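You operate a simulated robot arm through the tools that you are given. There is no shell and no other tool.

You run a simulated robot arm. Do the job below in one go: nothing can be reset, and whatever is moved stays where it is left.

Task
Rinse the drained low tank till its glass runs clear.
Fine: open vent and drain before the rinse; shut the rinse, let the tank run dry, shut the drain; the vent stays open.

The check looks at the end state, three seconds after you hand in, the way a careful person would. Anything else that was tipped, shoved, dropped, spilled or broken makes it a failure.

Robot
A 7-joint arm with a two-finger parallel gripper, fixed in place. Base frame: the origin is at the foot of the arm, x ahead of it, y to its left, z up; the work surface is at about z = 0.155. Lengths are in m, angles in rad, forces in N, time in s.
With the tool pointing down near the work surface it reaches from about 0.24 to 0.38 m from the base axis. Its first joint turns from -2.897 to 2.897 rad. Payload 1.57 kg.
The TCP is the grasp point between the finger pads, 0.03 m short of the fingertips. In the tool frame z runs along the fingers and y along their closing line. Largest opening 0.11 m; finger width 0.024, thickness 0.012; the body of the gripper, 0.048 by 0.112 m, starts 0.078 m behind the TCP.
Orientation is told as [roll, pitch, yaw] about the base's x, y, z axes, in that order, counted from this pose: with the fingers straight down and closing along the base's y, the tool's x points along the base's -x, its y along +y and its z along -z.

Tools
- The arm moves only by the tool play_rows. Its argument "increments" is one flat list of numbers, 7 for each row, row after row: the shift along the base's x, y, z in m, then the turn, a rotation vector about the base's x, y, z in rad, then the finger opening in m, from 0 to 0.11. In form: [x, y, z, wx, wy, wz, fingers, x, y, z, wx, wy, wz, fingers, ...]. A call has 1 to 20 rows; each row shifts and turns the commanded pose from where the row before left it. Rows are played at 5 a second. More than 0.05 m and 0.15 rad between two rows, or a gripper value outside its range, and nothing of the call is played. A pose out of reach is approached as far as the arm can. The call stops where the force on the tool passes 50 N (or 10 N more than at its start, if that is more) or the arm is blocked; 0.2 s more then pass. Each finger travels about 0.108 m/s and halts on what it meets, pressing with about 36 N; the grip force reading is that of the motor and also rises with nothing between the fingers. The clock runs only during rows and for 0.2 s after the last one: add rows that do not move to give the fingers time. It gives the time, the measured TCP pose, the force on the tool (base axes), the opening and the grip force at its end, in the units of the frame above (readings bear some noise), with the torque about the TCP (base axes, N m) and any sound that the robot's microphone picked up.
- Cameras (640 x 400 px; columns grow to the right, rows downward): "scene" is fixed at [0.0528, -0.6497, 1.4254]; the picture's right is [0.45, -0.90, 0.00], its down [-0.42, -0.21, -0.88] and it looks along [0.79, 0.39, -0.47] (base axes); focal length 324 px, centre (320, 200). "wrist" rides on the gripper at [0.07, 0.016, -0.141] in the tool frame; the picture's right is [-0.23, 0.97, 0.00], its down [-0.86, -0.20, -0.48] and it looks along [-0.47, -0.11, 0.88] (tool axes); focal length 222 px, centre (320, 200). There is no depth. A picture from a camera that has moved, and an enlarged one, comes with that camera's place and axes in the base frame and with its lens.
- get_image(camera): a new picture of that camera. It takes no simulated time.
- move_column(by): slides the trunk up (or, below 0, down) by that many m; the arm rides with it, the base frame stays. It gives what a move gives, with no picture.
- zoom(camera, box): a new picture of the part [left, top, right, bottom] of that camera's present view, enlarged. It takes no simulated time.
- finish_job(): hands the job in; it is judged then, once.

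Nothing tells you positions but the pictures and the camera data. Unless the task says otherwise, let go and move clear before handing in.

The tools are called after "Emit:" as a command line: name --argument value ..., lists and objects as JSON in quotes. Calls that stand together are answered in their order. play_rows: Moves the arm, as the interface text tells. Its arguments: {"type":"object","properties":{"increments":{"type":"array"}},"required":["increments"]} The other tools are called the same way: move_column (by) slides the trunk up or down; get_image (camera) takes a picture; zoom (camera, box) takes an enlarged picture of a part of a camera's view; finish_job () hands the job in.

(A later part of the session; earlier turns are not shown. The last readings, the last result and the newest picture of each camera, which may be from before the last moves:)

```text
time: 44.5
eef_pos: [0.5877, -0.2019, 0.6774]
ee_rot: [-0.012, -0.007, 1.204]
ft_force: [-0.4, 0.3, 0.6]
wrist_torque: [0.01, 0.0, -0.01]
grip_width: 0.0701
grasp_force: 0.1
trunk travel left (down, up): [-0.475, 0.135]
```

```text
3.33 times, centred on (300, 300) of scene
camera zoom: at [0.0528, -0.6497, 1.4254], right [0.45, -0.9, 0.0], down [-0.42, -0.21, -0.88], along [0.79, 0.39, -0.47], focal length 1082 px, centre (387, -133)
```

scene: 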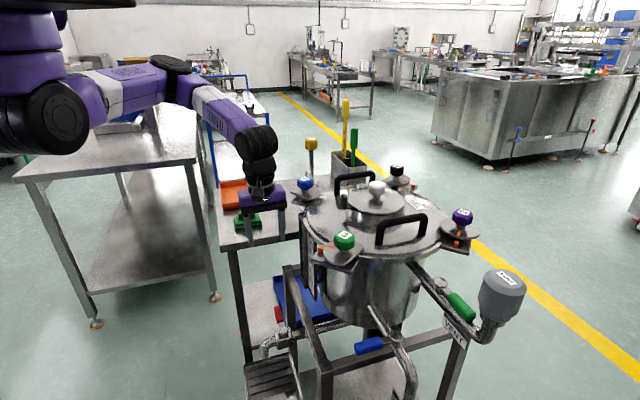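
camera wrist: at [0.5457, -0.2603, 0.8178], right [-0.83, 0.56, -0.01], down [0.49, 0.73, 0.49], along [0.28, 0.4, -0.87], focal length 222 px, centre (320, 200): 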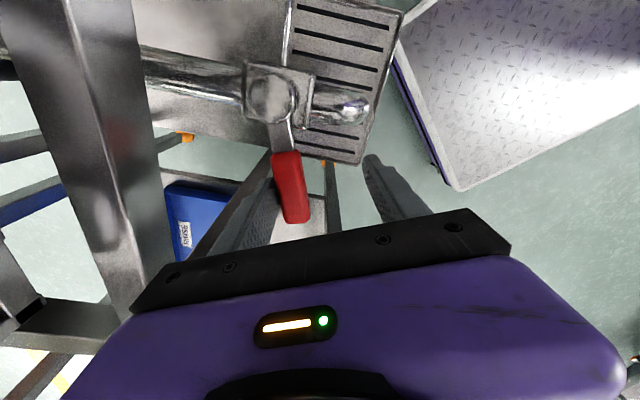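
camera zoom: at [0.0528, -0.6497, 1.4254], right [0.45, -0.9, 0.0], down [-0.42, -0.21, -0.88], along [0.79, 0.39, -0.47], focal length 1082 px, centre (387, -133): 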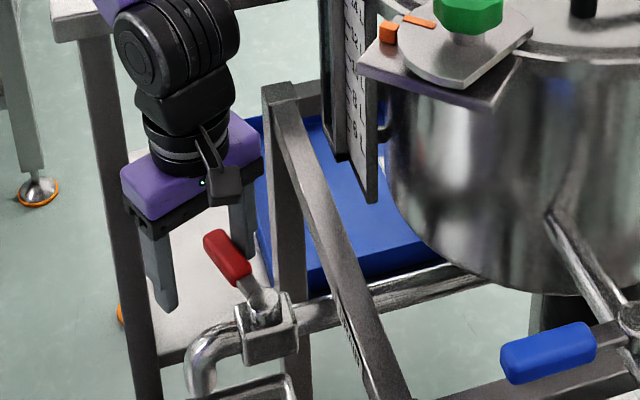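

Emit:
play_rows --increments '[-0.0069, 0.0005, 0, 0, 0, 0.105, 0.07, -0.0068, -0.0003, 0, 0, 0, 0.105, 0.07, -0.0068, -0.0009, 0, 0, 0, 0.105, 0.07, -0.0067, -0.0017, 0, 0, 0, 0.105, 0.07, -0.0064, -0.0024, 0, 0, 0, 0.105, 0.07, 0, 0, 0, 0, 0, 0, 0.07]'

Emit:
get_image --camera "wrist"

Emit:
zoom --camera "scene" --box '[220, 240, 380, 360]'

```text
time: 45.9
eef_pos: [0.5547, -0.2068, 0.6768]
ee_rot: [-0.013, -0.007, 1.73]
ft_force: [0.0, -1.0, 0.0]
wrist_torque: [-0.05, 0.0, 0.0]
grip_width: 0.0703
grasp_force: 0.1
trunk travel left (down, up): [-0.475, 0.135]
```

```text
taken
camera wrist: at [0.5475, -0.2783, 0.818], right [-1.0, 0.07, -0.01], down [0.06, 0.87, 0.49], along [0.04, 0.49, -0.87], focal length 222 px, centre (320, 200)
```

wrist: 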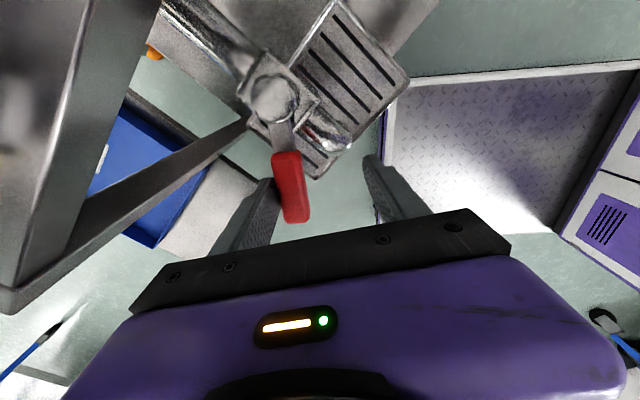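

```text
3.33 times, centred on (300, 300) of scene
camera zoom: at [0.0528, -0.6497, 1.4254], right [0.45, -0.9, 0.0], down [-0.42, -0.21, -0.88], along [0.79, 0.39, -0.47], focal length 1082 px, centre (387, -133)
```

zoom: 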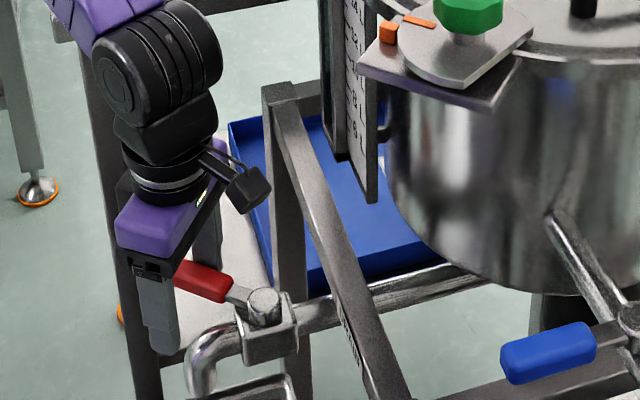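

Emit:
play_rows --increments '[-0.0062, -0.003, 0, 0, 0, 0.105, 0.07, -0.0058, -0.0036, 0, 0, 0, 0.105, 0.07, -0.0054, -0.0043, 0, 0, 0, 0.105, 0.07, -0.005, -0.0047, 0, 0, 0, 0.105, 0.07, 0, 0, 0, 0, 0, 0, 0.07]'

Emit:
get_image --camera "wrist"

Emit:
zoom --camera "scene" --box '[220, 240, 380, 360]'

```text
time: 47.1
eef_pos: [0.5317, -0.2222, 0.6775]
ee_rot: [-0.014, -0.009, 2.152]
ft_force: [-0.2, -0.2, 0.5]
wrist_torque: [-0.05, -0.01, -0.02]
grip_width: 0.0704
grasp_force: 0.0
trunk travel left (down, up): [-0.475, 0.135]
```

```text
taken
camera wrist: at [0.5553, -0.2906, 0.818], right [-0.94, -0.34, -0.01], down [-0.3, 0.82, 0.49], along [-0.16, 0.46, -0.87], focal length 222 px, centre (320, 200)
```

wrist: 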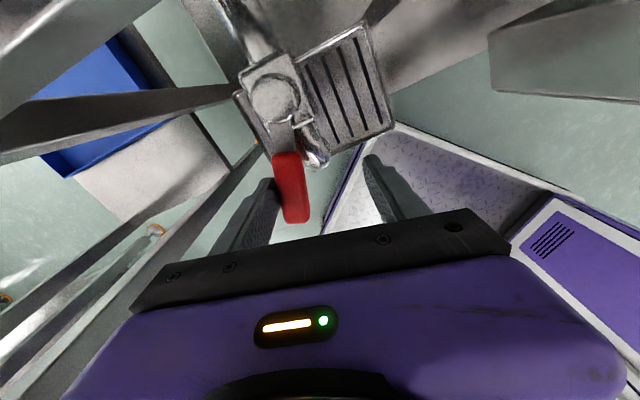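

```text
3.33 times, centred on (300, 300) of scene
camera zoom: at [0.0528, -0.6497, 1.4254], right [0.45, -0.9, 0.0], down [-0.42, -0.21, -0.88], along [0.79, 0.39, -0.47], focal length 1082 px, centre (387, -133)
```

zoom: 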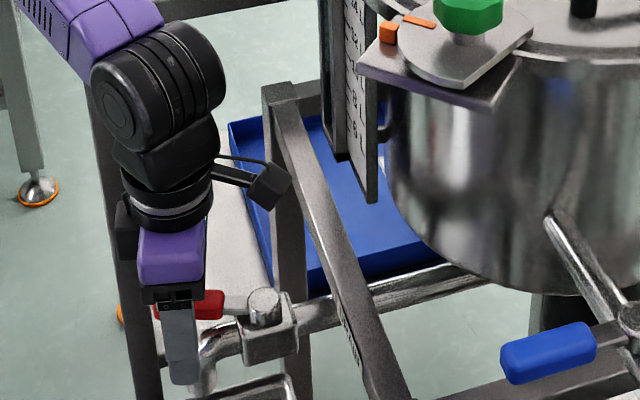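

Emit:
play_rows --increments '[-0.0044, -0.0053, 0, 0, 0, 0.105, 0.07, -0.0038, -0.0057, 0, 0, 0, 0.105, 0.07, -0.0017, -0.003, 0, 0, 0, 0.0525, 0.07, -0.0016, -0.0031, 0, 0, 0, 0.0525, 0.07, 0, 0, 0, 0, 0, 0, 0.07]'

Emit:
get_image --camera "wrist"

Emit:
zoom --camera "scene" --box '[220, 240, 380, 360]'

```text
time: 48.3
eef_pos: [0.5188, -0.2401, 0.6775]
ee_rot: [-0.014, -0.01, 2.464]
ft_force: [0.0, -0.1, 0.8]
wrist_torque: [0.0, 0.0, -0.04]
grip_width: 0.0701
grasp_force: 0.5
trunk travel left (down, up): [-0.475, 0.135]
```

```text
taken
camera wrist: at [0.5632, -0.2969, 0.8186], right [-0.79, -0.62, -0.01], down [-0.54, 0.68, 0.49], along [-0.29, 0.39, -0.87], focal length 222 px, centre (320, 200)
```

wrist: 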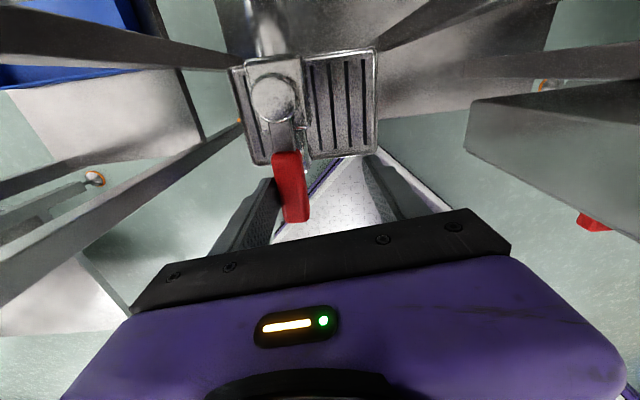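

```text
3.33 times, centred on (300, 300) of scene
camera zoom: at [0.0528, -0.6497, 1.4254], right [0.45, -0.9, 0.0], down [-0.42, -0.21, -0.88], along [0.79, 0.39, -0.47], focal length 1082 px, centre (387, -133)
```

zoom: 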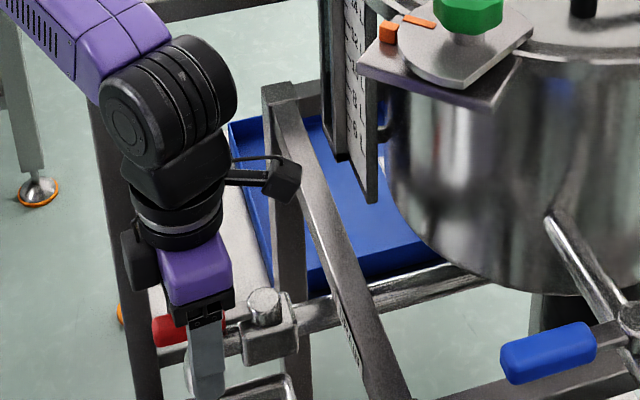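

Emit:
play_rows --increments '[-0.0014, -0.0031, 0, 0, 0, 0.04, 0.07, -0.0013, -0.0031, 0, 0, 0, 0.04, 0.07, -0.0012, -0.0032, 0, 0, 0, 0.04, 0.07, 0, 0, 0, 0, 0, 0, 0.07]'

Emit:
get_image --camera "wrist"

Emit:
zoom --camera "scene" --box '[240, 280, 336, 340]'

```text
time: 49.3
eef_pos: [0.5188, -0.2462, 0.6771]
ee_rot: [-0.017, -0.005, 2.584]
ft_force: [17.4, 7.5, 4.9]
wrist_torque: [0.26, -0.19, -0.66]
grip_width: 0.084
grasp_force: 8.2
trunk travel left (down, up): [-0.475, 0.135]
```

```text
taken
camera wrist: at [0.5687, -0.2992, 0.8184], right [-0.71, -0.71, -0.01], down [-0.62, 0.61, 0.49], along [-0.33, 0.35, -0.87], focal length 222 px, centre (320, 200)
```

wrist: 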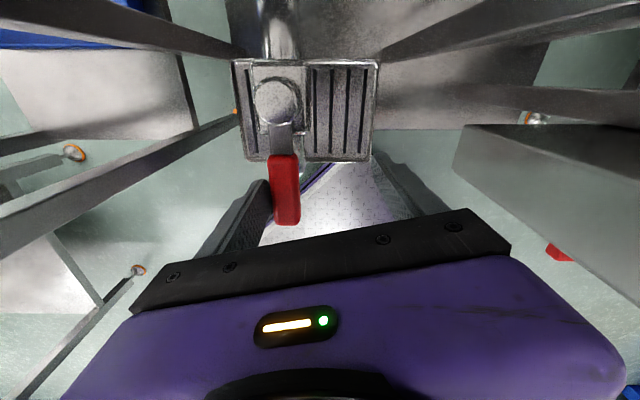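

```text
6.67 times, centred on (288, 310) of scene
camera zoom: at [0.0528, -0.6497, 1.4254], right [0.45, -0.9, 0.0], down [-0.42, -0.21, -0.88], along [0.79, 0.39, -0.47], focal length 2163 px, centre (533, -533)
```

zoom: 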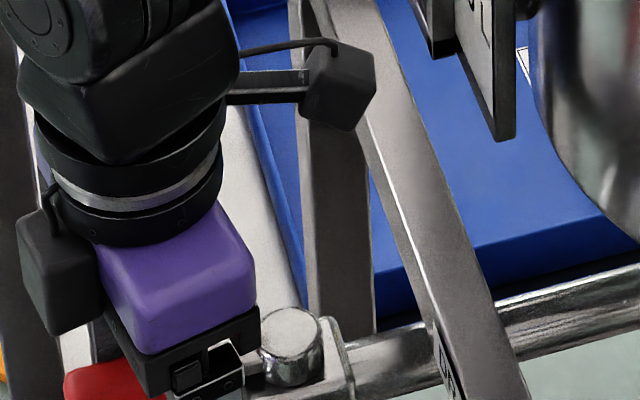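

The drain lever has hit its stop in line with the outlet pipe: the force rose and the finger was pushed back, so it should be open. I'll ease off, lift straight up clear of the lever and verify.

Emit:
play_rows --increments '[0.0013, 0.0031, 0, 0, 0, -0.04, 0.08, 0.0013, 0.0031, 0, 0, 0, -0.04, 0.08, 0.0013, 0.0031, 0, 0, 0, -0.04, 0.08, 0, 0, 0.02, 0, 0, 0, 0.08, 0, 0, 0.03, 0, 0, 0, 0.08, -0.003, 0.003, 0.04, 0, 0, -0.05, 0.08, -0.003, 0.003, 0.04, 0, 0, -0.1, 0.08, 0, 0, 0.04, 0, 0, -0.13, 0.08, 0, 0, 0.04, 0, 0, -0.13, 0.08, 0, 0, 0, 0, 0, 0, 0.08]'

Emit:
get_image --camera "wrist"

Emit:
get_image --camera "scene"

```text
time: 51.5
eef_pos: [0.5148, -0.2336, 0.887]
ee_rot: [-0.014, -0.006, 2.052]
ft_force: [-0.3, -0.1, -0.1]
wrist_torque: [0.01, -0.02, 0.03]
grip_width: 0.0802
grasp_force: 0.0
trunk travel left (down, up): [-0.475, 0.135]
```

```text
taken
camera wrist: at [0.5318, -0.3036, 1.0288], right [-0.97, -0.25, -0.01], down [-0.22, 0.84, 0.49], along [-0.11, 0.47, -0.87], focal length 222 px, centre (320, 200)
```

wrist: 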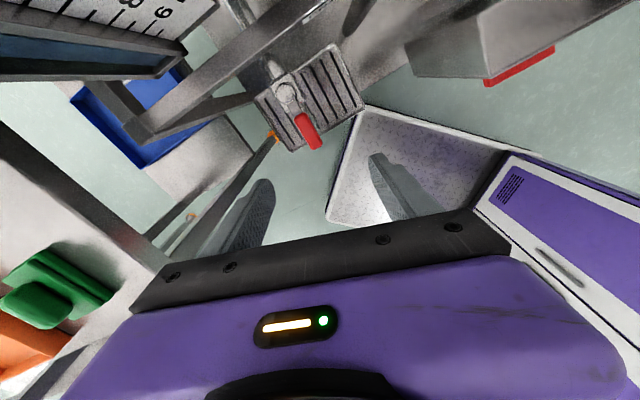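

```text
taken
```

scene: 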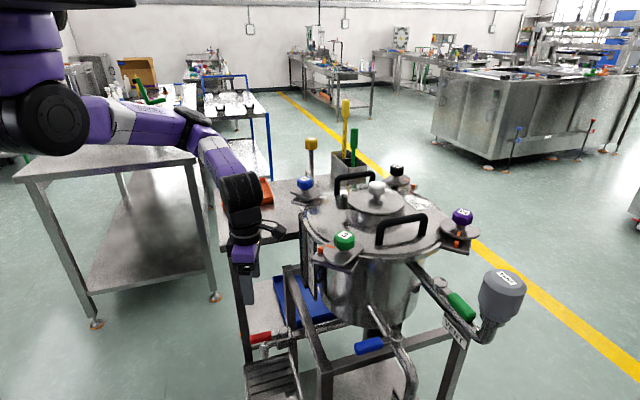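

Emit:
zoom --camera "scene" --box '[230, 310, 342, 380]'

Emit:
zoom --camera "wrist" --box '[230, 40, 390, 160]'

Emit:
zoom --camera "wrist" --box '[0, 0, 220, 138]'

```text
5.71 times, centred on (286, 345) of scene
camera zoom: at [0.0528, -0.6497, 1.4254], right [0.45, -0.9, 0.0], down [-0.42, -0.21, -0.88], along [0.79, 0.39, -0.47], focal length 1854 px, centre (514, -629)
```

zoom: 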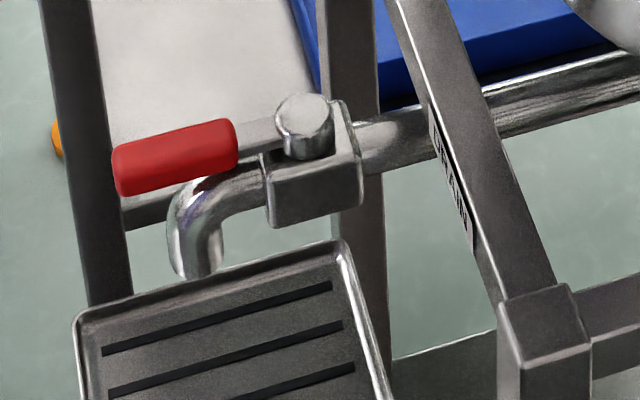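

```text
3.33 times, centred on (310, 100) of wrist
camera zoom: at [0.5318, -0.3036, 1.0288], right [-0.97, -0.25, -0.01], down [-0.22, 0.84, 0.49], along [-0.11, 0.47, -0.87], focal length 740 px, centre (353, 533)
```

zoom: 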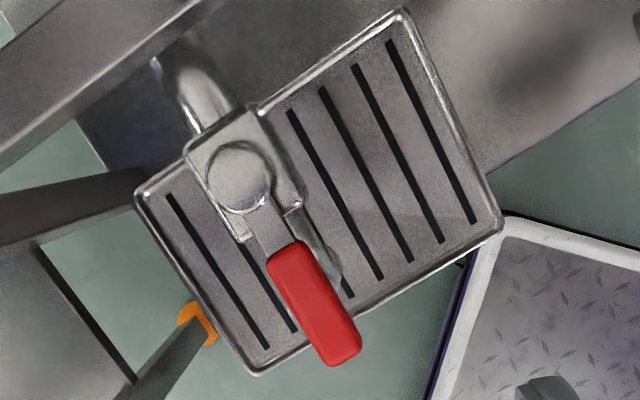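

```text
2.90 times, centred on (110, 69) of wrist
camera zoom: at [0.5318, -0.3036, 1.0288], right [-0.97, -0.25, -0.01], down [-0.22, 0.84, 0.49], along [-0.11, 0.47, -0.87], focal length 644 px, centre (929, 580)
```

zoom: 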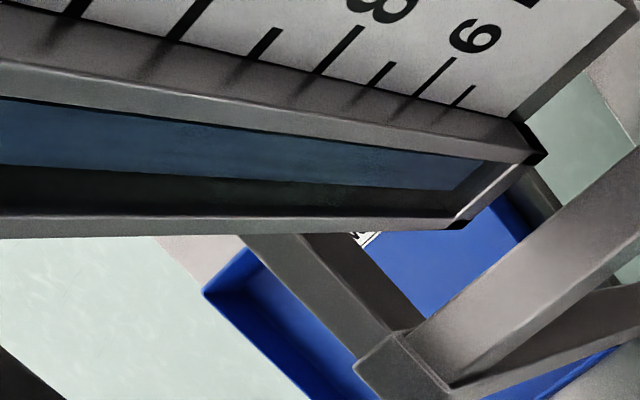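

The drain lever now lies along its outlet pipe, so the drain is open. The glass looks dark blue-grey, which I'll use as the "before" colour. Next I'll rise and swing around at safe height to the blue rinse lever.

Emit:
play_rows --increments '[0.001, -0.006, 0.032, 0, 0, -0.14, 0.07, 0.001, -0.006, 0.032, 0, 0, -0.14, 0.07, 0.001, -0.006, 0.032, 0, 0, -0.14, 0.07, 0.001, -0.006, 0.032, 0, 0, -0.14, 0.07, 0.001, -0.006, 0.032, 0, 0, -0.14, 0.07, 0.001, -0.006, 0.032, 0, 0, -0.14, 0.07, 0.001, -0.006, 0.032, 0, 0, -0.14, 0.07, 0.001, -0.006, 0.032, 0, 0, -0.14, 0.07, 0.001, -0.006, 0.032, 0, 0, -0.14, 0.07, 0.001, -0.006, 0.032, 0, 0, -0.14, 0.07, 0, 0, 0, 0, 0, 0, 0.07]'

```text
time: 53.9
eef_pos: [0.5224, -0.2926, 1.2084]
ee_rot: [-0.011, -0.009, 0.651]
ft_force: [-0.4, 0.6, 0.0]
wrist_torque: [0.02, 0.03, -0.04]
grip_width: 0.0701
grasp_force: 0.0
trunk travel left (down, up): [-0.475, 0.135]
```

The rise went cleanly. Now I'll swing across to above the rinse lever with the yaw going to -45°.

Emit:
play_rows --increments '[-0.004, -0.02, 0, 0, 0, -0.1436, 0.07, -0.004, -0.025, 0, 0, 0, -0.1436, 0.07, -0.004, -0.025, 0, 0, 0, -0.1436, 0.07, -0.004, -0.025, 0, 0, 0, -0.1436, 0.07, -0.004, -0.025, 0, 0, 0, -0.1436, 0.07, -0.004, -0.025, 0, 0, 0, -0.1436, 0.07, -0.004, -0.025, 0, 0, 0, -0.1436, 0.07, -0.002, -0.025, 0, 0, 0, -0.1436, 0.07, 0, -0.02, 0, 0, 0, -0.1436, 0.07, 0, -0.02, 0, 0, 0, -0.1436, 0.07, 0, 0, 0, 0, 0, 0, 0.07]'

Emit:
get_image --camera "wrist"

Emit:
get_image --camera "scene"

```text
time: 56.3
eef_pos: [0.4961, -0.5282, 1.207]
ee_rot: [-0.012, -0.008, -0.783]
ft_force: [0.0, 0.5, 0.1]
wrist_torque: [-0.01, 0.01, 0.01]
grip_width: 0.0697
grasp_force: 0.1
trunk travel left (down, up): [-0.475, 0.135]
```

```text
taken
camera wrist: at [0.4584, -0.4647, 1.3489], right [0.85, 0.53, -0.01], down [0.47, -0.74, 0.49], along [0.25, -0.42, -0.87], focal length 222 px, centre (320, 200)
```

wrist: 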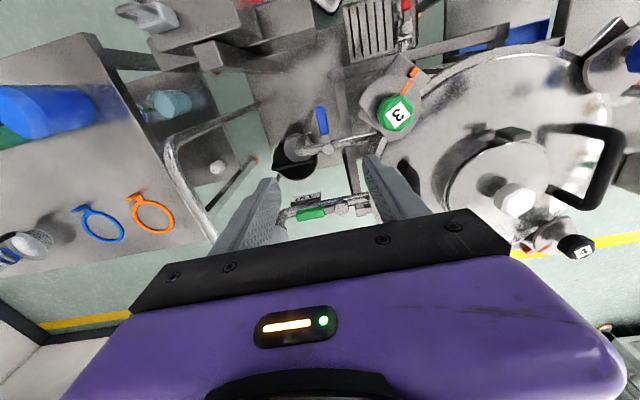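

```text
taken
```

scene: 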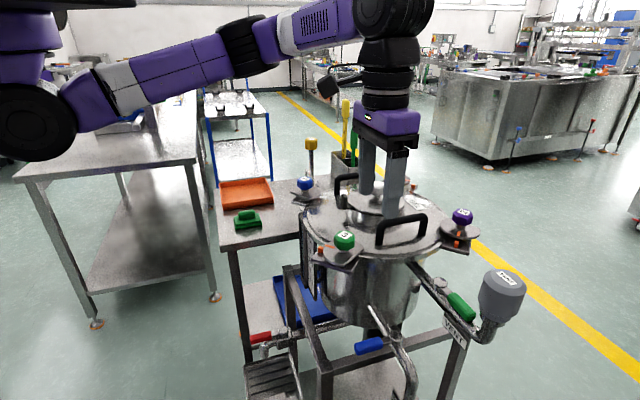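

Emit:
zoom --camera "wrist" --box '[270, 90, 430, 190]'

Emit:
zoom --camera "wrist" --box '[296, 95, 360, 160]'

```text
4.00 times, centred on (350, 140) of wrist
camera zoom: at [0.4584, -0.4647, 1.3489], right [0.85, 0.53, -0.01], down [0.47, -0.74, 0.49], along [0.25, -0.42, -0.87], focal length 888 px, centre (200, 440)
```

zoom: 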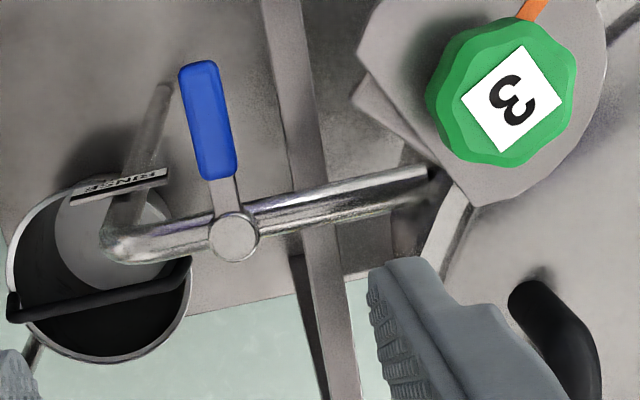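

```text
6.15 times, centred on (328, 128) of wrist
camera zoom: at [0.4584, -0.4647, 1.3489], right [0.85, 0.53, -0.01], down [0.47, -0.74, 0.49], along [0.25, -0.42, -0.87], focal length 1367 px, centre (271, 646)
```

zoom: 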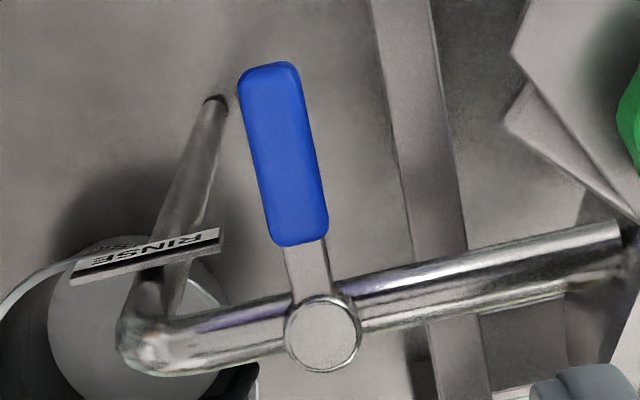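

The view confirms the rinse pivot at (0.549, -0.583), lever top near z 0.85, with knob 3's plate on one side and the vent pipe on the other. I'll lean the hand slightly back toward the robot, straddle the blue lever closely and lower with the trunk.

Emit:
play_rows --increments '[0.003, -0.003, 0, 0, -0.1, 0, 0.055, 0.003, -0.003, 0, 0, -0.1, 0, 0.045, 0.003, -0.004, 0, 0, -0.1, 0, 0.045, 0.003, -0.004, 0, 0, 0, 0, 0.045, 0, 0, 0, 0, 0, 0, 0.045]'

Emit:
move_column --by -0.22

Emit:
get_image --camera "wrist"

Emit:
get_image --camera "scene"

```text
time: 57.5
eef_pos: [0.5064, -0.5431, 1.2074]
ee_rot: [0.203, -0.221, -0.808]
ft_force: [-0.6, -0.1, -0.1]
wrist_torque: [0.01, 0.0, 0.0]
grip_width: 0.045
grasp_force: 0.1
trunk travel left (down, up): [-0.475, 0.135]
```

```text
time: 59.9
eef_pos: [0.506, -0.542, 0.9873]
ee_rot: [0.204, -0.218, -0.809]
ft_force: [-0.2, 0.5, 0.0]
wrist_torque: [0.01, 0.01, -0.01]
grip_width: 0.045
grasp_force: 0.1
trunk travel left (down, up): [-0.255, 0.355]
```

```text
taken
camera wrist: at [0.4296, -0.4785, 1.1116], right [0.81, 0.53, 0.24], down [0.3, -0.74, 0.6], along [0.5, -0.42, -0.76], focal length 222 px, centre (320, 200)
```

wrist: 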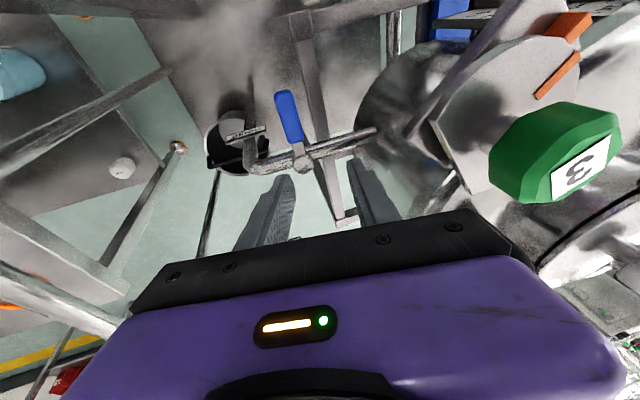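

```text
taken
```

scene: 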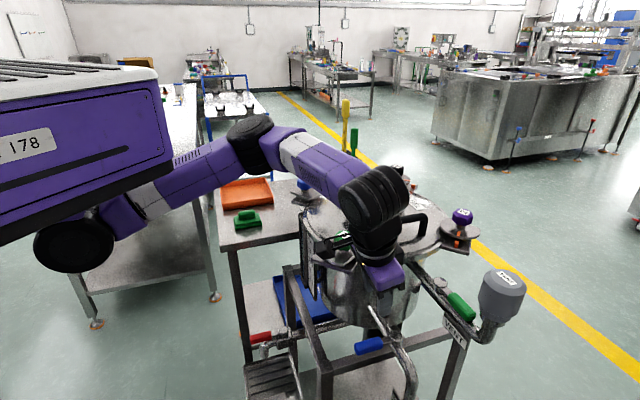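

Emit:
play_rows --increments '[0, 0, -0.025, 0, 0, 0, 0.045, 0, 0, -0.025, 0, 0, 0, 0.045, 0, 0, -0.025, 0, 0, 0, 0.045, 0, 0, 0, 0, 0, 0, 0.045]'

Emit:
get_image --camera "wrist"

Emit:
zoom --camera "scene" --box '[290, 230, 450, 370]'

```text
time: 60.9
eef_pos: [0.5071, -0.543, 0.9118]
ee_rot: [0.204, -0.218, -0.807]
ft_force: [-0.7, 0.3, -0.4]
wrist_torque: [0.0, 0.01, -0.04]
grip_width: 0.0451
grasp_force: 0.2
trunk travel left (down, up): [-0.255, 0.355]
```

```text
taken
camera wrist: at [0.4288, -0.4793, 1.0361], right [0.81, 0.53, 0.24], down [0.3, -0.74, 0.6], along [0.5, -0.42, -0.76], focal length 222 px, centre (320, 200)
```

wrist: 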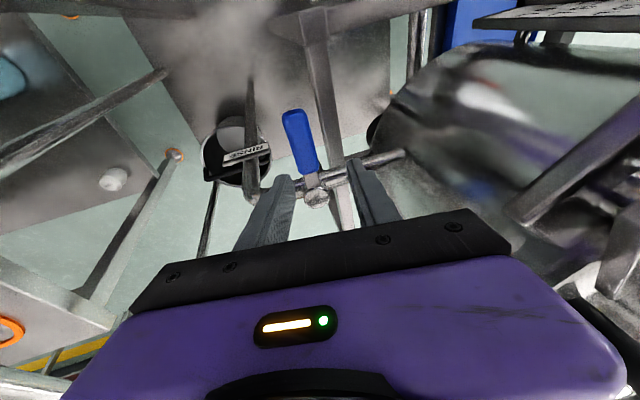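

```text
2.86 times, centred on (370, 300) of scene
camera zoom: at [0.0528, -0.6497, 1.4254], right [0.45, -0.9, 0.0], down [-0.42, -0.21, -0.88], along [0.79, 0.39, -0.47], focal length 927 px, centre (177, -86)
```

zoom: 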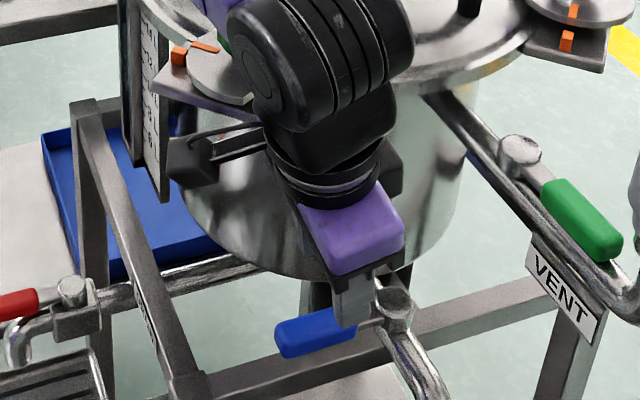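

Emit:
zoom --camera "wrist" --box '[240, 95, 420, 235]'

```text
2.86 times, centred on (330, 165) of wrist
camera zoom: at [0.4288, -0.4793, 1.0361], right [0.81, 0.53, 0.24], down [0.3, -0.74, 0.6], along [0.5, -0.42, -0.76], focal length 635 px, centre (291, 300)
```

zoom: 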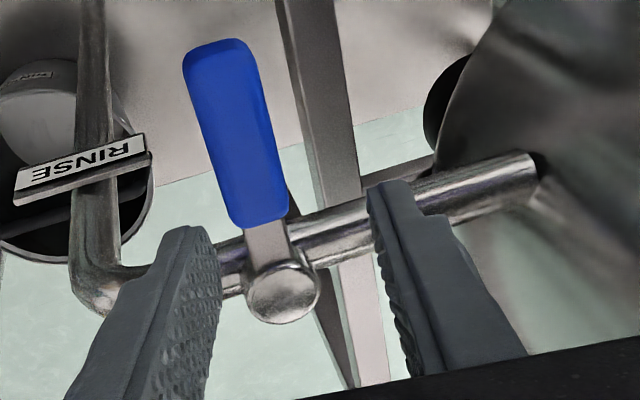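

Emit:
play_rows --increments '[0, 0.001, -0.02, 0, 0, 0, 0.045, -0.001, 0.001, -0.02, 0, 0, 0, 0.045, 0, 0, -0.012, 0, 0, 0, 0.045, 0, 0, 0, 0, 0, 0, 0.045]'

Emit:
zoom --camera "wrist" --box '[240, 95, 420, 235]'

Emit:
zoom --camera "scene" --box '[310, 280, 450, 368]'

```text
time: 61.9
eef_pos: [0.5049, -0.5411, 0.8611]
ee_rot: [0.205, -0.218, -0.807]
ft_force: [0.4, -0.6, -0.6]
wrist_torque: [0.03, -0.03, 0.01]
grip_width: 0.045
grasp_force: 0.0
trunk travel left (down, up): [-0.255, 0.355]
```

```text
2.86 times, centred on (330, 165) of wrist
camera zoom: at [0.4274, -0.4764, 0.984], right [0.81, 0.53, 0.24], down [0.3, -0.74, 0.6], along [0.5, -0.42, -0.76], focal length 635 px, centre (291, 300)
```

zoom: 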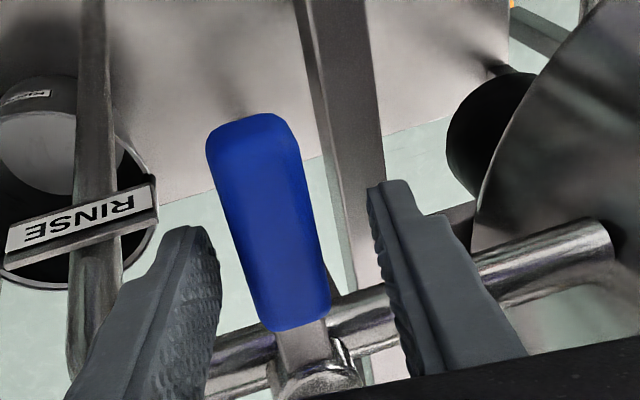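

```text
4.55 times, centred on (380, 324) of scene
camera zoom: at [0.0528, -0.6497, 1.4254], right [0.45, -0.9, 0.0], down [-0.42, -0.21, -0.88], along [0.79, 0.39, -0.47], focal length 1475 px, centre (47, -364)
```

zoom: 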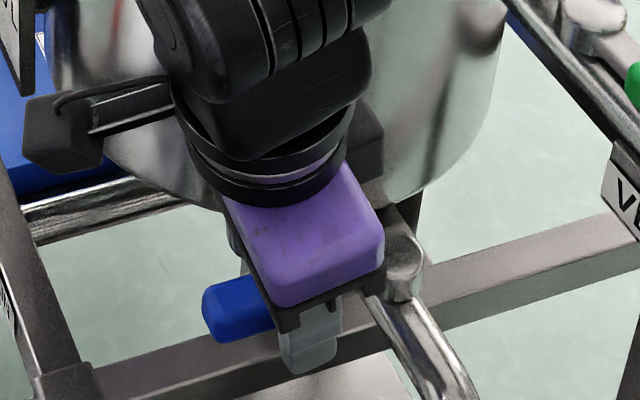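

The lever sits between the two fingers. Before opening the rinse, I'll record how the sight glass and drain outlet look now from the fixed camera.

Emit:
zoom --camera "scene" --box '[290, 215, 338, 305]'

Emit:
zoom --camera "scene" --box '[230, 310, 342, 400]'

```text
4.44 times, centred on (314, 260) of scene
camera zoom: at [0.0528, -0.6497, 1.4254], right [0.45, -0.9, 0.0], down [-0.42, -0.21, -0.88], along [0.79, 0.39, -0.47], focal length 1442 px, centre (347, -67)
```

zoom: 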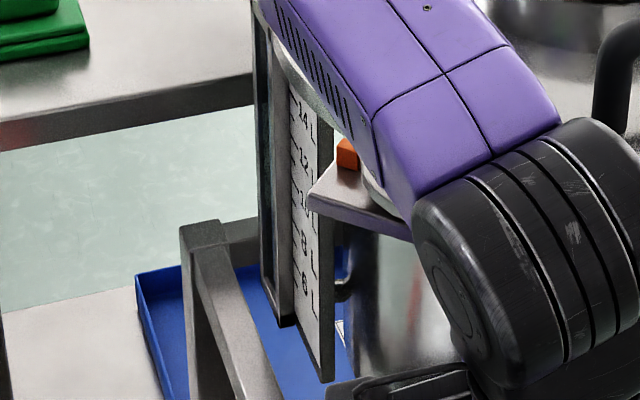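

```text
4.44 times, centred on (286, 355) of scene
camera zoom: at [0.0528, -0.6497, 1.4254], right [0.45, -0.9, 0.0], down [-0.42, -0.21, -0.88], along [0.79, 0.39, -0.47], focal length 1442 px, centre (471, -489)
```

zoom: 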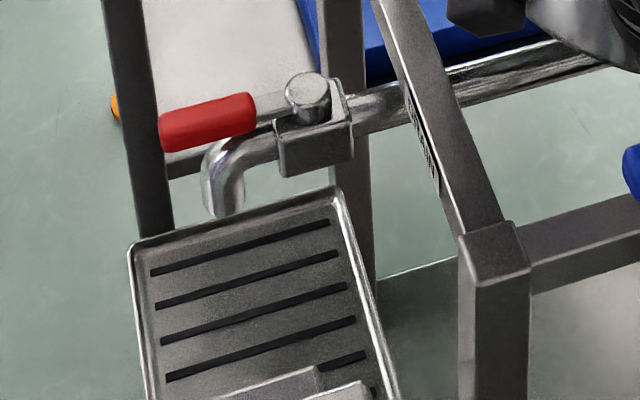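

Emit:
play_rows --increments '[-0.0041, -0.0041, 0, -0.0308, 0.0013, 0.1004, 0.045, -0.0037, -0.0045, 0, -0.0308, 0.0013, 0.1004, 0.045, -0.0032, -0.0049, 0, -0.0308, 0.0013, 0.1004, 0.045, -0.0027, -0.0052, 0, -0.0308, 0.0013, 0.1004, 0.045, -0.0021, -0.0055, 0, -0.0308, 0.0013, 0.1004, 0.045, 0, 0, 0, 0, 0, 0, 0.045]'

Emit:
get_image --camera "wrist"

Emit:
zoom --camera "scene" --box '[310, 270, 470, 370]'

```text
time: 63.3
eef_pos: [0.4906, -0.564, 0.8607]
ee_rot: [0.065, -0.291, -0.27]
ft_force: [0.3, -0.1, -1.0]
wrist_torque: [-0.02, -0.01, 0.03]
grip_width: 0.0452
grasp_force: 0.2
trunk travel left (down, up): [-0.255, 0.355]
```

```text
taken
camera wrist: at [0.3884, -0.5283, 0.9775], right [0.45, 0.88, 0.12], down [0.6, -0.4, 0.69], along [0.66, -0.24, -0.71], focal length 222 px, centre (320, 200)
```

wrist: 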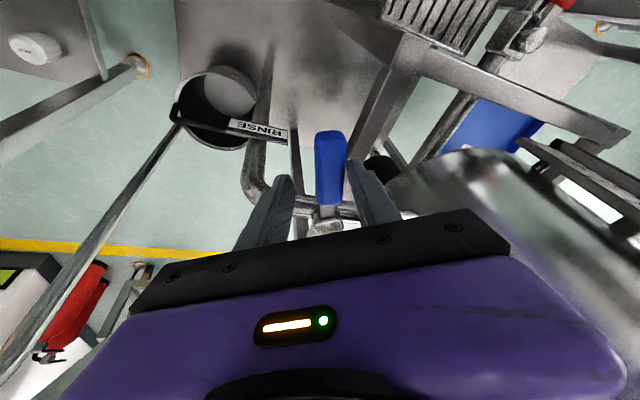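

```text
4.00 times, centred on (390, 320) of scene
camera zoom: at [0.0528, -0.6497, 1.4254], right [0.45, -0.9, 0.0], down [-0.42, -0.21, -0.88], along [0.79, 0.39, -0.47], focal length 1298 px, centre (40, -280)
```

zoom: 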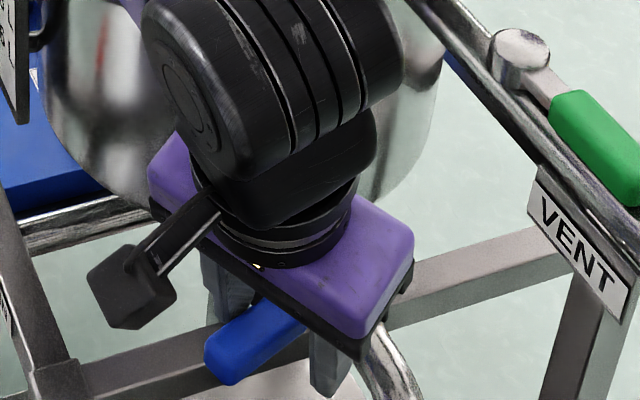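

Emit:
play_rows --increments '[-0.0015, -0.0056, 0, -0.0308, 0.0013, 0.1004, 0.045, -0.001, -0.0058, 0, -0.0308, 0.0013, 0.1004, 0.045, -0.0003, -0.0058, 0, -0.0308, 0.0013, 0.1004, 0.045, 0.0003, -0.0058, 0, -0.0308, 0.0013, 0.1004, 0.045, 0.0009, -0.0058, 0, -0.0308, 0.0013, 0.1004, 0.045, 0.0015, -0.0057, 0, -0.0308, 0.0013, 0.1004, 0.045, 0, 0, 0, 0, 0, 0, 0.045]'

Emit:
get_image --camera "wrist"

Emit:
zoom --camera "scene" --box '[310, 270, 470, 370]'

Emit:
zoom --camera "scene" --box '[290, 215, 338, 305]'

```text
time: 64.9
eef_pos: [0.4887, -0.5995, 0.861]
ee_rot: [-0.124, -0.275, 0.387]
ft_force: [-0.5, 0.5, 0.9]
wrist_torque: [0.02, -0.02, -0.03]
grip_width: 0.0458
grasp_force: 0.3
trunk travel left (down, up): [-0.255, 0.355]
```

```text
taken
camera wrist: at [0.3804, -0.6066, 0.9759], right [-0.13, 0.99, -0.06], down [0.69, 0.13, 0.71], along [0.71, 0.06, -0.7], focal length 222 px, centre (320, 200)
```

wrist: 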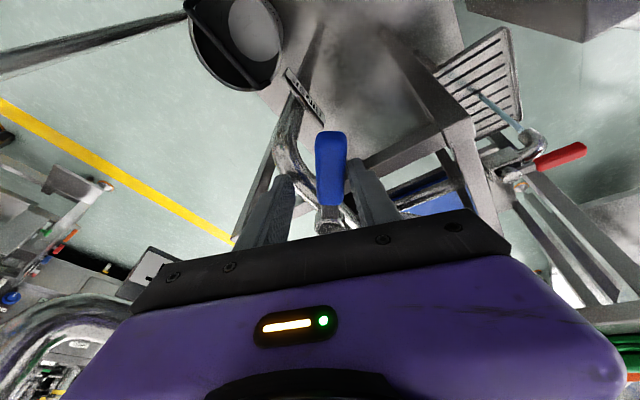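

```text
4.00 times, centred on (390, 320) of scene
camera zoom: at [0.0528, -0.6497, 1.4254], right [0.45, -0.9, 0.0], down [-0.42, -0.21, -0.88], along [0.79, 0.39, -0.47], focal length 1298 px, centre (40, -280)
```

zoom: 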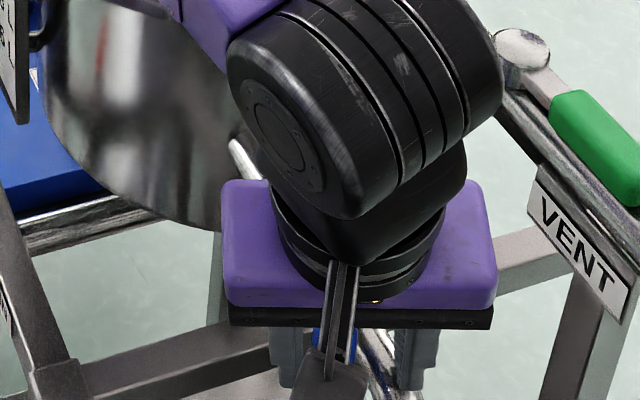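

```text
4.44 times, centred on (314, 260) of scene
camera zoom: at [0.0528, -0.6497, 1.4254], right [0.45, -0.9, 0.0], down [-0.42, -0.21, -0.88], along [0.79, 0.39, -0.47], focal length 1442 px, centre (347, -67)
```

zoom: 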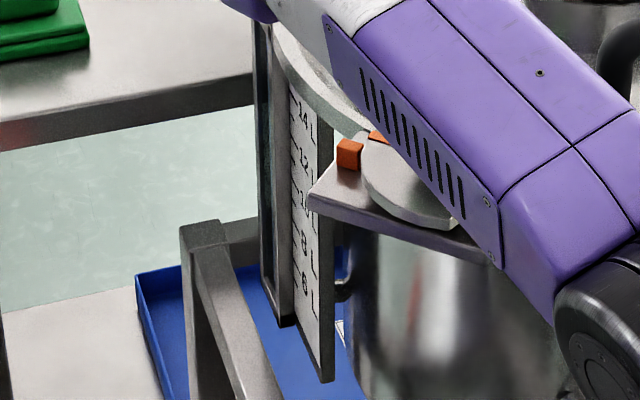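

Water is already running from the drain outlet onto the grate, so the rinse is flowing through. I'll continue turning the lever to fully open.

Emit:
play_rows --increments '[0.002, -0.0054, 0, -0.0308, 0.0013, 0.1004, 0.045, 0.0027, -0.0052, 0, -0.0308, 0.0013, 0.1004, 0.045, 0.0031, -0.0049, 0, -0.0308, 0.0013, 0.1004, 0.045, 0.0037, -0.0046, 0, -0.0308, 0.0013, 0.1004, 0.045, 0, 0, 0, 0, 0, 0, 0.045]'

Emit:
get_image --camera "wrist"

Emit:
zoom --camera "scene" --box '[310, 270, 470, 370]'

Emit:
zoom --camera "scene" --box '[290, 215, 338, 305]'

```text
time: 66.1
eef_pos: [0.502, -0.6195, 0.8601]
ee_rot: [-0.226, -0.203, 0.813]
ft_force: [0.7, -0.7, 0.0]
wrist_torque: [-0.01, 0.03, 0.01]
grip_width: 0.0454
grasp_force: 0.1
trunk travel left (down, up): [-0.255, 0.355]
```

```text
taken
camera wrist: at [0.402, -0.6545, 0.9787], right [-0.51, 0.85, -0.17], down [0.57, 0.48, 0.67], along [0.65, 0.24, -0.72], focal length 222 px, centre (320, 200)
```

wrist: 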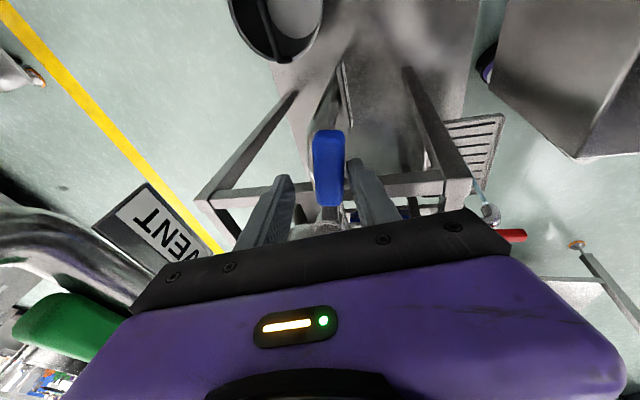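

```text
4.00 times, centred on (390, 320) of scene
camera zoom: at [0.0528, -0.6497, 1.4254], right [0.45, -0.9, 0.0], down [-0.42, -0.21, -0.88], along [0.79, 0.39, -0.47], focal length 1298 px, centre (40, -280)
```

zoom: 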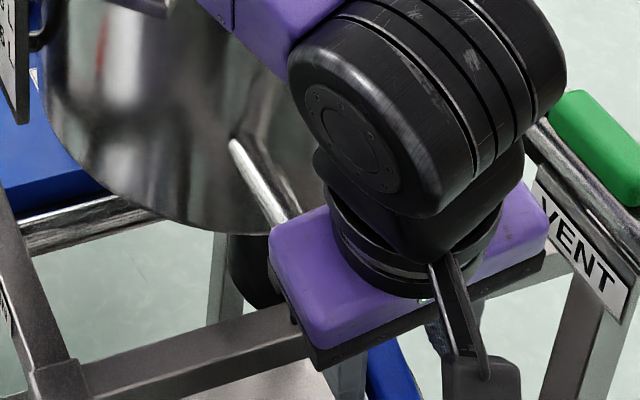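

```text
4.44 times, centred on (314, 260) of scene
camera zoom: at [0.0528, -0.6497, 1.4254], right [0.45, -0.9, 0.0], down [-0.42, -0.21, -0.88], along [0.79, 0.39, -0.47], focal length 1442 px, centre (347, -67)
```

zoom: 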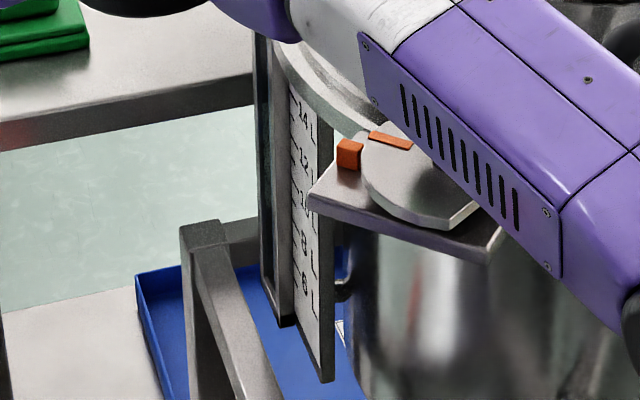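

Emit:
play_rows --increments '[0.0041, -0.0041, 0, -0.0308, 0.0013, 0.1004, 0.045, 0.0022, -0.0019, 0, -0.0154, 0.0006, 0.0502, 0.045, 0.0023, -0.0018, 0, -0.0154, 0.0006, 0.0502, 0.045, 0, 0, 0, 0, 0, 0, 0.045]'

Emit:
get_image --camera "wrist"

Emit:
zoom --camera "wrist" --box '[240, 100, 420, 230]'

```text
time: 67.1
eef_pos: [0.5107, -0.6261, 0.8615]
ee_rot: [-0.261, -0.149, 1.022]
ft_force: [-0.8, 12.2, 3.8]
wrist_torque: [0.49, 0.09, -0.25]
grip_width: 0.0505
grasp_force: 3.0
trunk travel left (down, up): [-0.255, 0.355]
```

```text
taken
camera wrist: at [0.4191, -0.6737, 0.9822], right [-0.66, 0.72, -0.21], down [0.46, 0.62, 0.64], along [0.59, 0.33, -0.74], focal length 222 px, centre (320, 200)
```

wrist: 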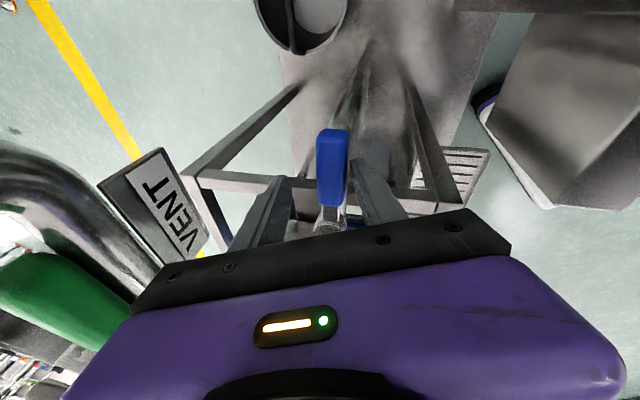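

```text
3.08 times, centred on (330, 165) of wrist
camera zoom: at [0.4191, -0.6737, 0.9822], right [-0.66, 0.72, -0.21], down [0.46, 0.62, 0.64], along [0.59, 0.33, -0.74], focal length 684 px, centre (289, 308)
```

zoom: 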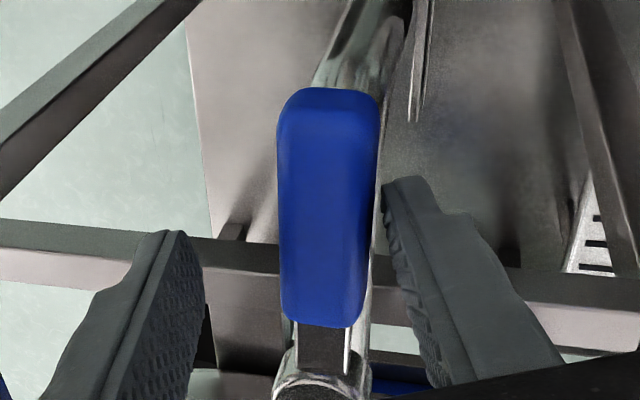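

The rinse lever is at its stop in line with its pipe, so it's fully open. I'll ease the finger pressure without moving the lever, then watch the sight glass.

Emit:
play_rows --increments '[-0.002, 0.002, 0, 0.0123, -0.0005, -0.04, 0.045, 0, 0, 0, 0, 0, 0, 0.045, 0, 0, 0, 0, 0, 0, 0.045]'

Emit:
zoom --camera "scene" --box '[296, 215, 320, 305]'

Emit:
zoom --camera "scene" --box '[300, 215, 316, 225]'

Emit:
zoom --camera "scene" --box '[300, 270, 316, 280]'

Emit:
zoom --camera "scene" --box '[230, 310, 342, 400]'

```text
time: 67.9
eef_pos: [0.508, -0.6263, 0.8609]
ee_rot: [-0.255, -0.161, 0.977]
ft_force: [-0.6, 0.1, 1.0]
wrist_torque: [-0.04, 0.0, -0.04]
grip_width: 0.0448
grasp_force: 0.0
trunk travel left (down, up): [-0.255, 0.355]
```

```text
4.44 times, centred on (308, 260) of scene
camera zoom: at [0.0528, -0.6497, 1.4254], right [0.45, -0.9, 0.0], down [-0.42, -0.21, -0.88], along [0.79, 0.39, -0.47], focal length 1442 px, centre (373, -67)
```

zoom: 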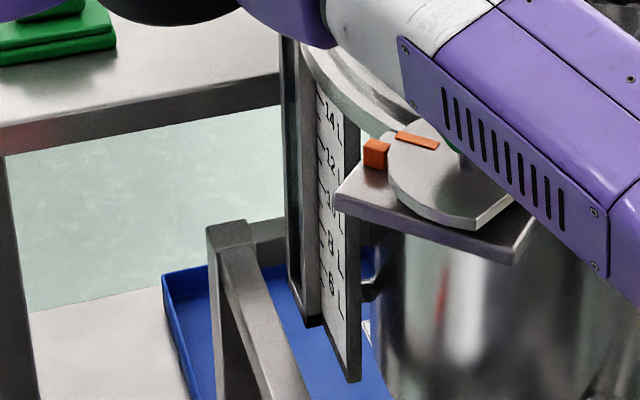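

```text
16.00 times, centred on (308, 220) of scene
camera zoom: at [0.0528, -0.6497, 1.4254], right [0.45, -0.9, 0.0], down [-0.42, -0.21, -0.88], along [0.79, 0.39, -0.47], focal length 5191 px, centre (512, -120)
```

zoom: 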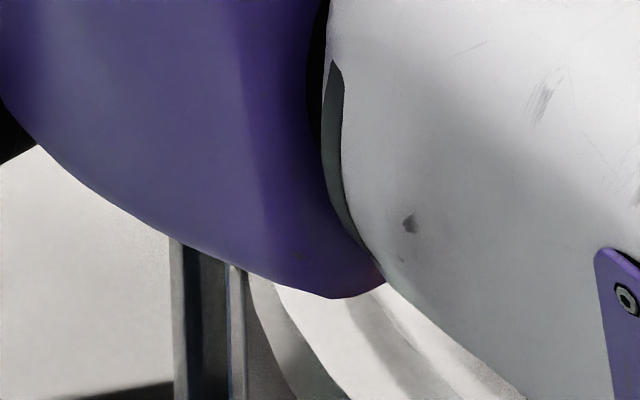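

```text
16.00 times, centred on (308, 275) of scene
camera zoom: at [0.0528, -0.6497, 1.4254], right [0.45, -0.9, 0.0], down [-0.42, -0.21, -0.88], along [0.79, 0.39, -0.47], focal length 5191 px, centre (512, -1000)
```

zoom: 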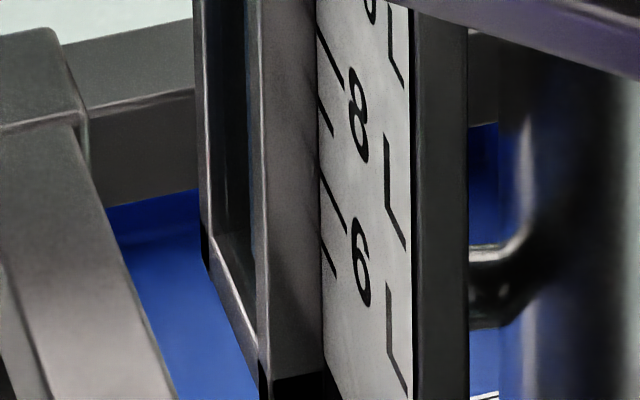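

```text
4.44 times, centred on (286, 355) of scene
camera zoom: at [0.0528, -0.6497, 1.4254], right [0.45, -0.9, 0.0], down [-0.42, -0.21, -0.88], along [0.79, 0.39, -0.47], focal length 1442 px, centre (471, -489)
```

zoom: 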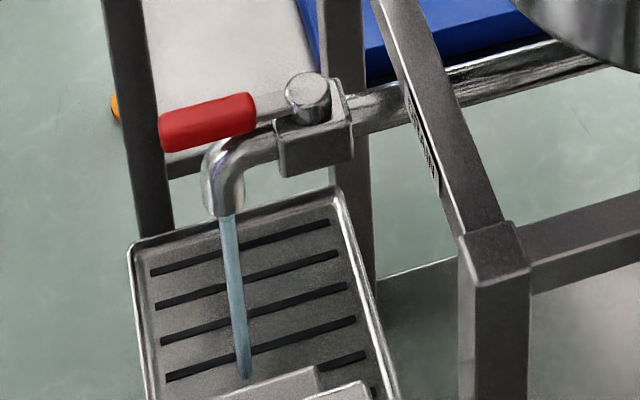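

The lever is open and a bluish stream is running from the drain. I can't judge the glass well from the fixed camera, so I'll lift off the rinse lever and take the wrist camera to a spot facing the glass.

Emit:
play_rows --increments '[0, 0, 0.02, 0, 0, 0, 0.045, 0, 0, 0.025, 0, 0, 0, 0.045, -0.01, 0.01, 0.03, 0, 0, 0, 0.045, -0.01, 0.015, 0.03, 0, 0, 0, 0.045, -0.01, 0.02, 0.03, 0, 0, 0, 0.045, 0, 0, 0, 0, 0, 0, 0.045]'

Emit:
move_column --by 0.22

Emit:
get_image --camera "scene"

Emit:
zoom --camera "wrist" --box '[200, 60, 420, 200]'

```text
time: 69.3
eef_pos: [0.4781, -0.5786, 0.9943]
ee_rot: [-0.256, -0.161, 0.978]
ft_force: [-0.1, -0.1, -0.3]
wrist_torque: [0.01, -0.01, -0.01]
grip_width: 0.0447
grasp_force: 0.0
trunk travel left (down, up): [-0.255, 0.355]
```

```text
time: 71.6
eef_pos: [0.4794, -0.5793, 1.2153]
ee_rot: [-0.254, -0.161, 0.979]
ft_force: [-0.7, -0.2, 0.2]
wrist_torque: [-0.01, 0.01, -0.02]
grip_width: 0.0447
grasp_force: 0.0
trunk travel left (down, up): [-0.475, 0.135]
```

```text
taken
```

scene: 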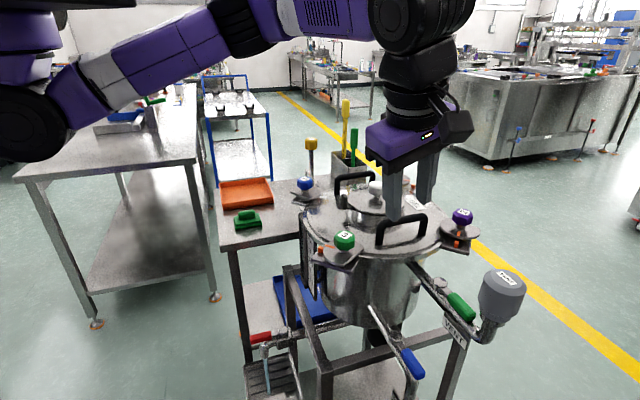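

```text
2.86 times, centred on (310, 130) of wrist
camera zoom: at [0.3856, -0.6242, 1.3353], right [-0.63, 0.74, -0.21], down [0.49, 0.59, 0.64], along [0.6, 0.31, -0.74], focal length 635 px, centre (349, 400)
```

zoom: 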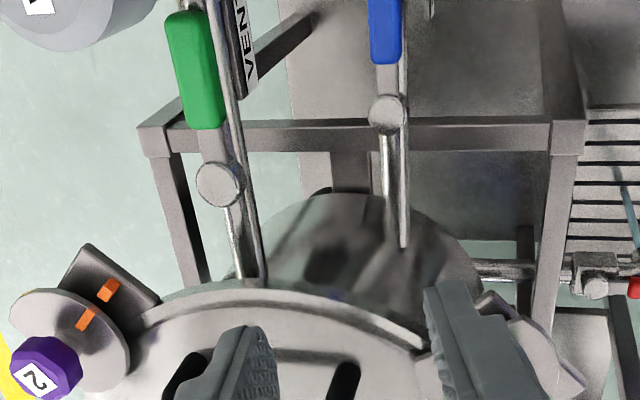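

Emit:
play_rows --increments '[0, 0.02, 0, 0.0376, -0.0016, -0.1224, 0.02, 0, 0.02, 0, 0.0376, -0.0016, -0.1224, 0.0, 0, 0.02, 0, 0.0376, -0.0016, -0.1224, 0.0, 0, 0.02, 0, 0.0376, -0.0016, -0.1224, 0.0, 0.003, 0.02, 0, 0.0376, -0.0016, -0.1224, 0.0, 0.003, 0.02, 0, 0.0376, -0.0016, -0.1224, 0.0, 0.004, 0.02, 0, 0.0376, -0.0016, -0.1224, 0.0, 0.005, 0.02, 0, 0.0376, -0.0016, -0.1224, 0.0, 0.005, 0.02, 0, 0.0376, -0.0016, -0.1224, 0.0, 0.005, 0.02, 0, 0.0376, -0.0016, -0.1224, 0.0, 0.005, 0.02, 0, 0.0376, -0.0016, -0.1224, 0.0, 0.005, 0.02, 0, 0.0376, -0.0016, -0.1224, 0.0, 0.005, 0.02, 0, 0.0376, -0.0016, -0.1224, 0.0, 0.005, 0.02, 0, 0.0376, -0.0016, -0.1224, 0.0, 0.003, 0, 0, 0, 0.1, 0, 0, 0.003, 0, 0, 0, 0.1, 0, 0, 0, 0, 0, 0, 0.1, 0, 0, 0, 0, 0, 0, 0, 0, 0]'

Emit:
get_image --camera "wrist"

```text
time: 75.4
eef_pos: [0.5274, -0.2992, 1.2137]
ee_rot: [-0.014, -0.008, -0.832]
ft_force: [0.4, -0.8, 0.2]
wrist_torque: [0.01, 0.0, -0.01]
grip_width: 0.0
grasp_force: 21.8
trunk travel left (down, up): [-0.475, 0.135]
```

```text
taken
camera wrist: at [0.4946, -0.2332, 1.3557], right [0.87, 0.49, -0.01], down [0.43, -0.76, 0.49], along [0.23, -0.43, -0.87], focal length 222 px, centre (320, 200)
```

wrist: 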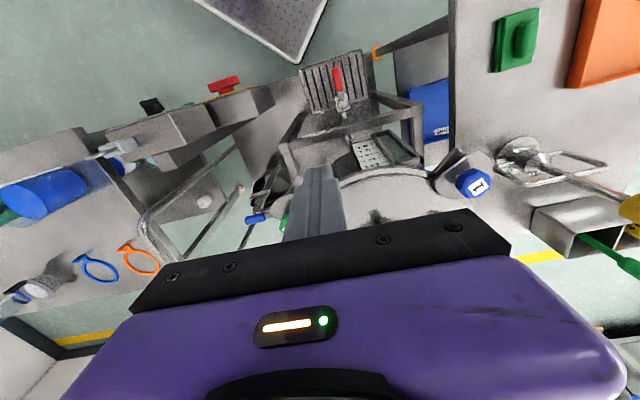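

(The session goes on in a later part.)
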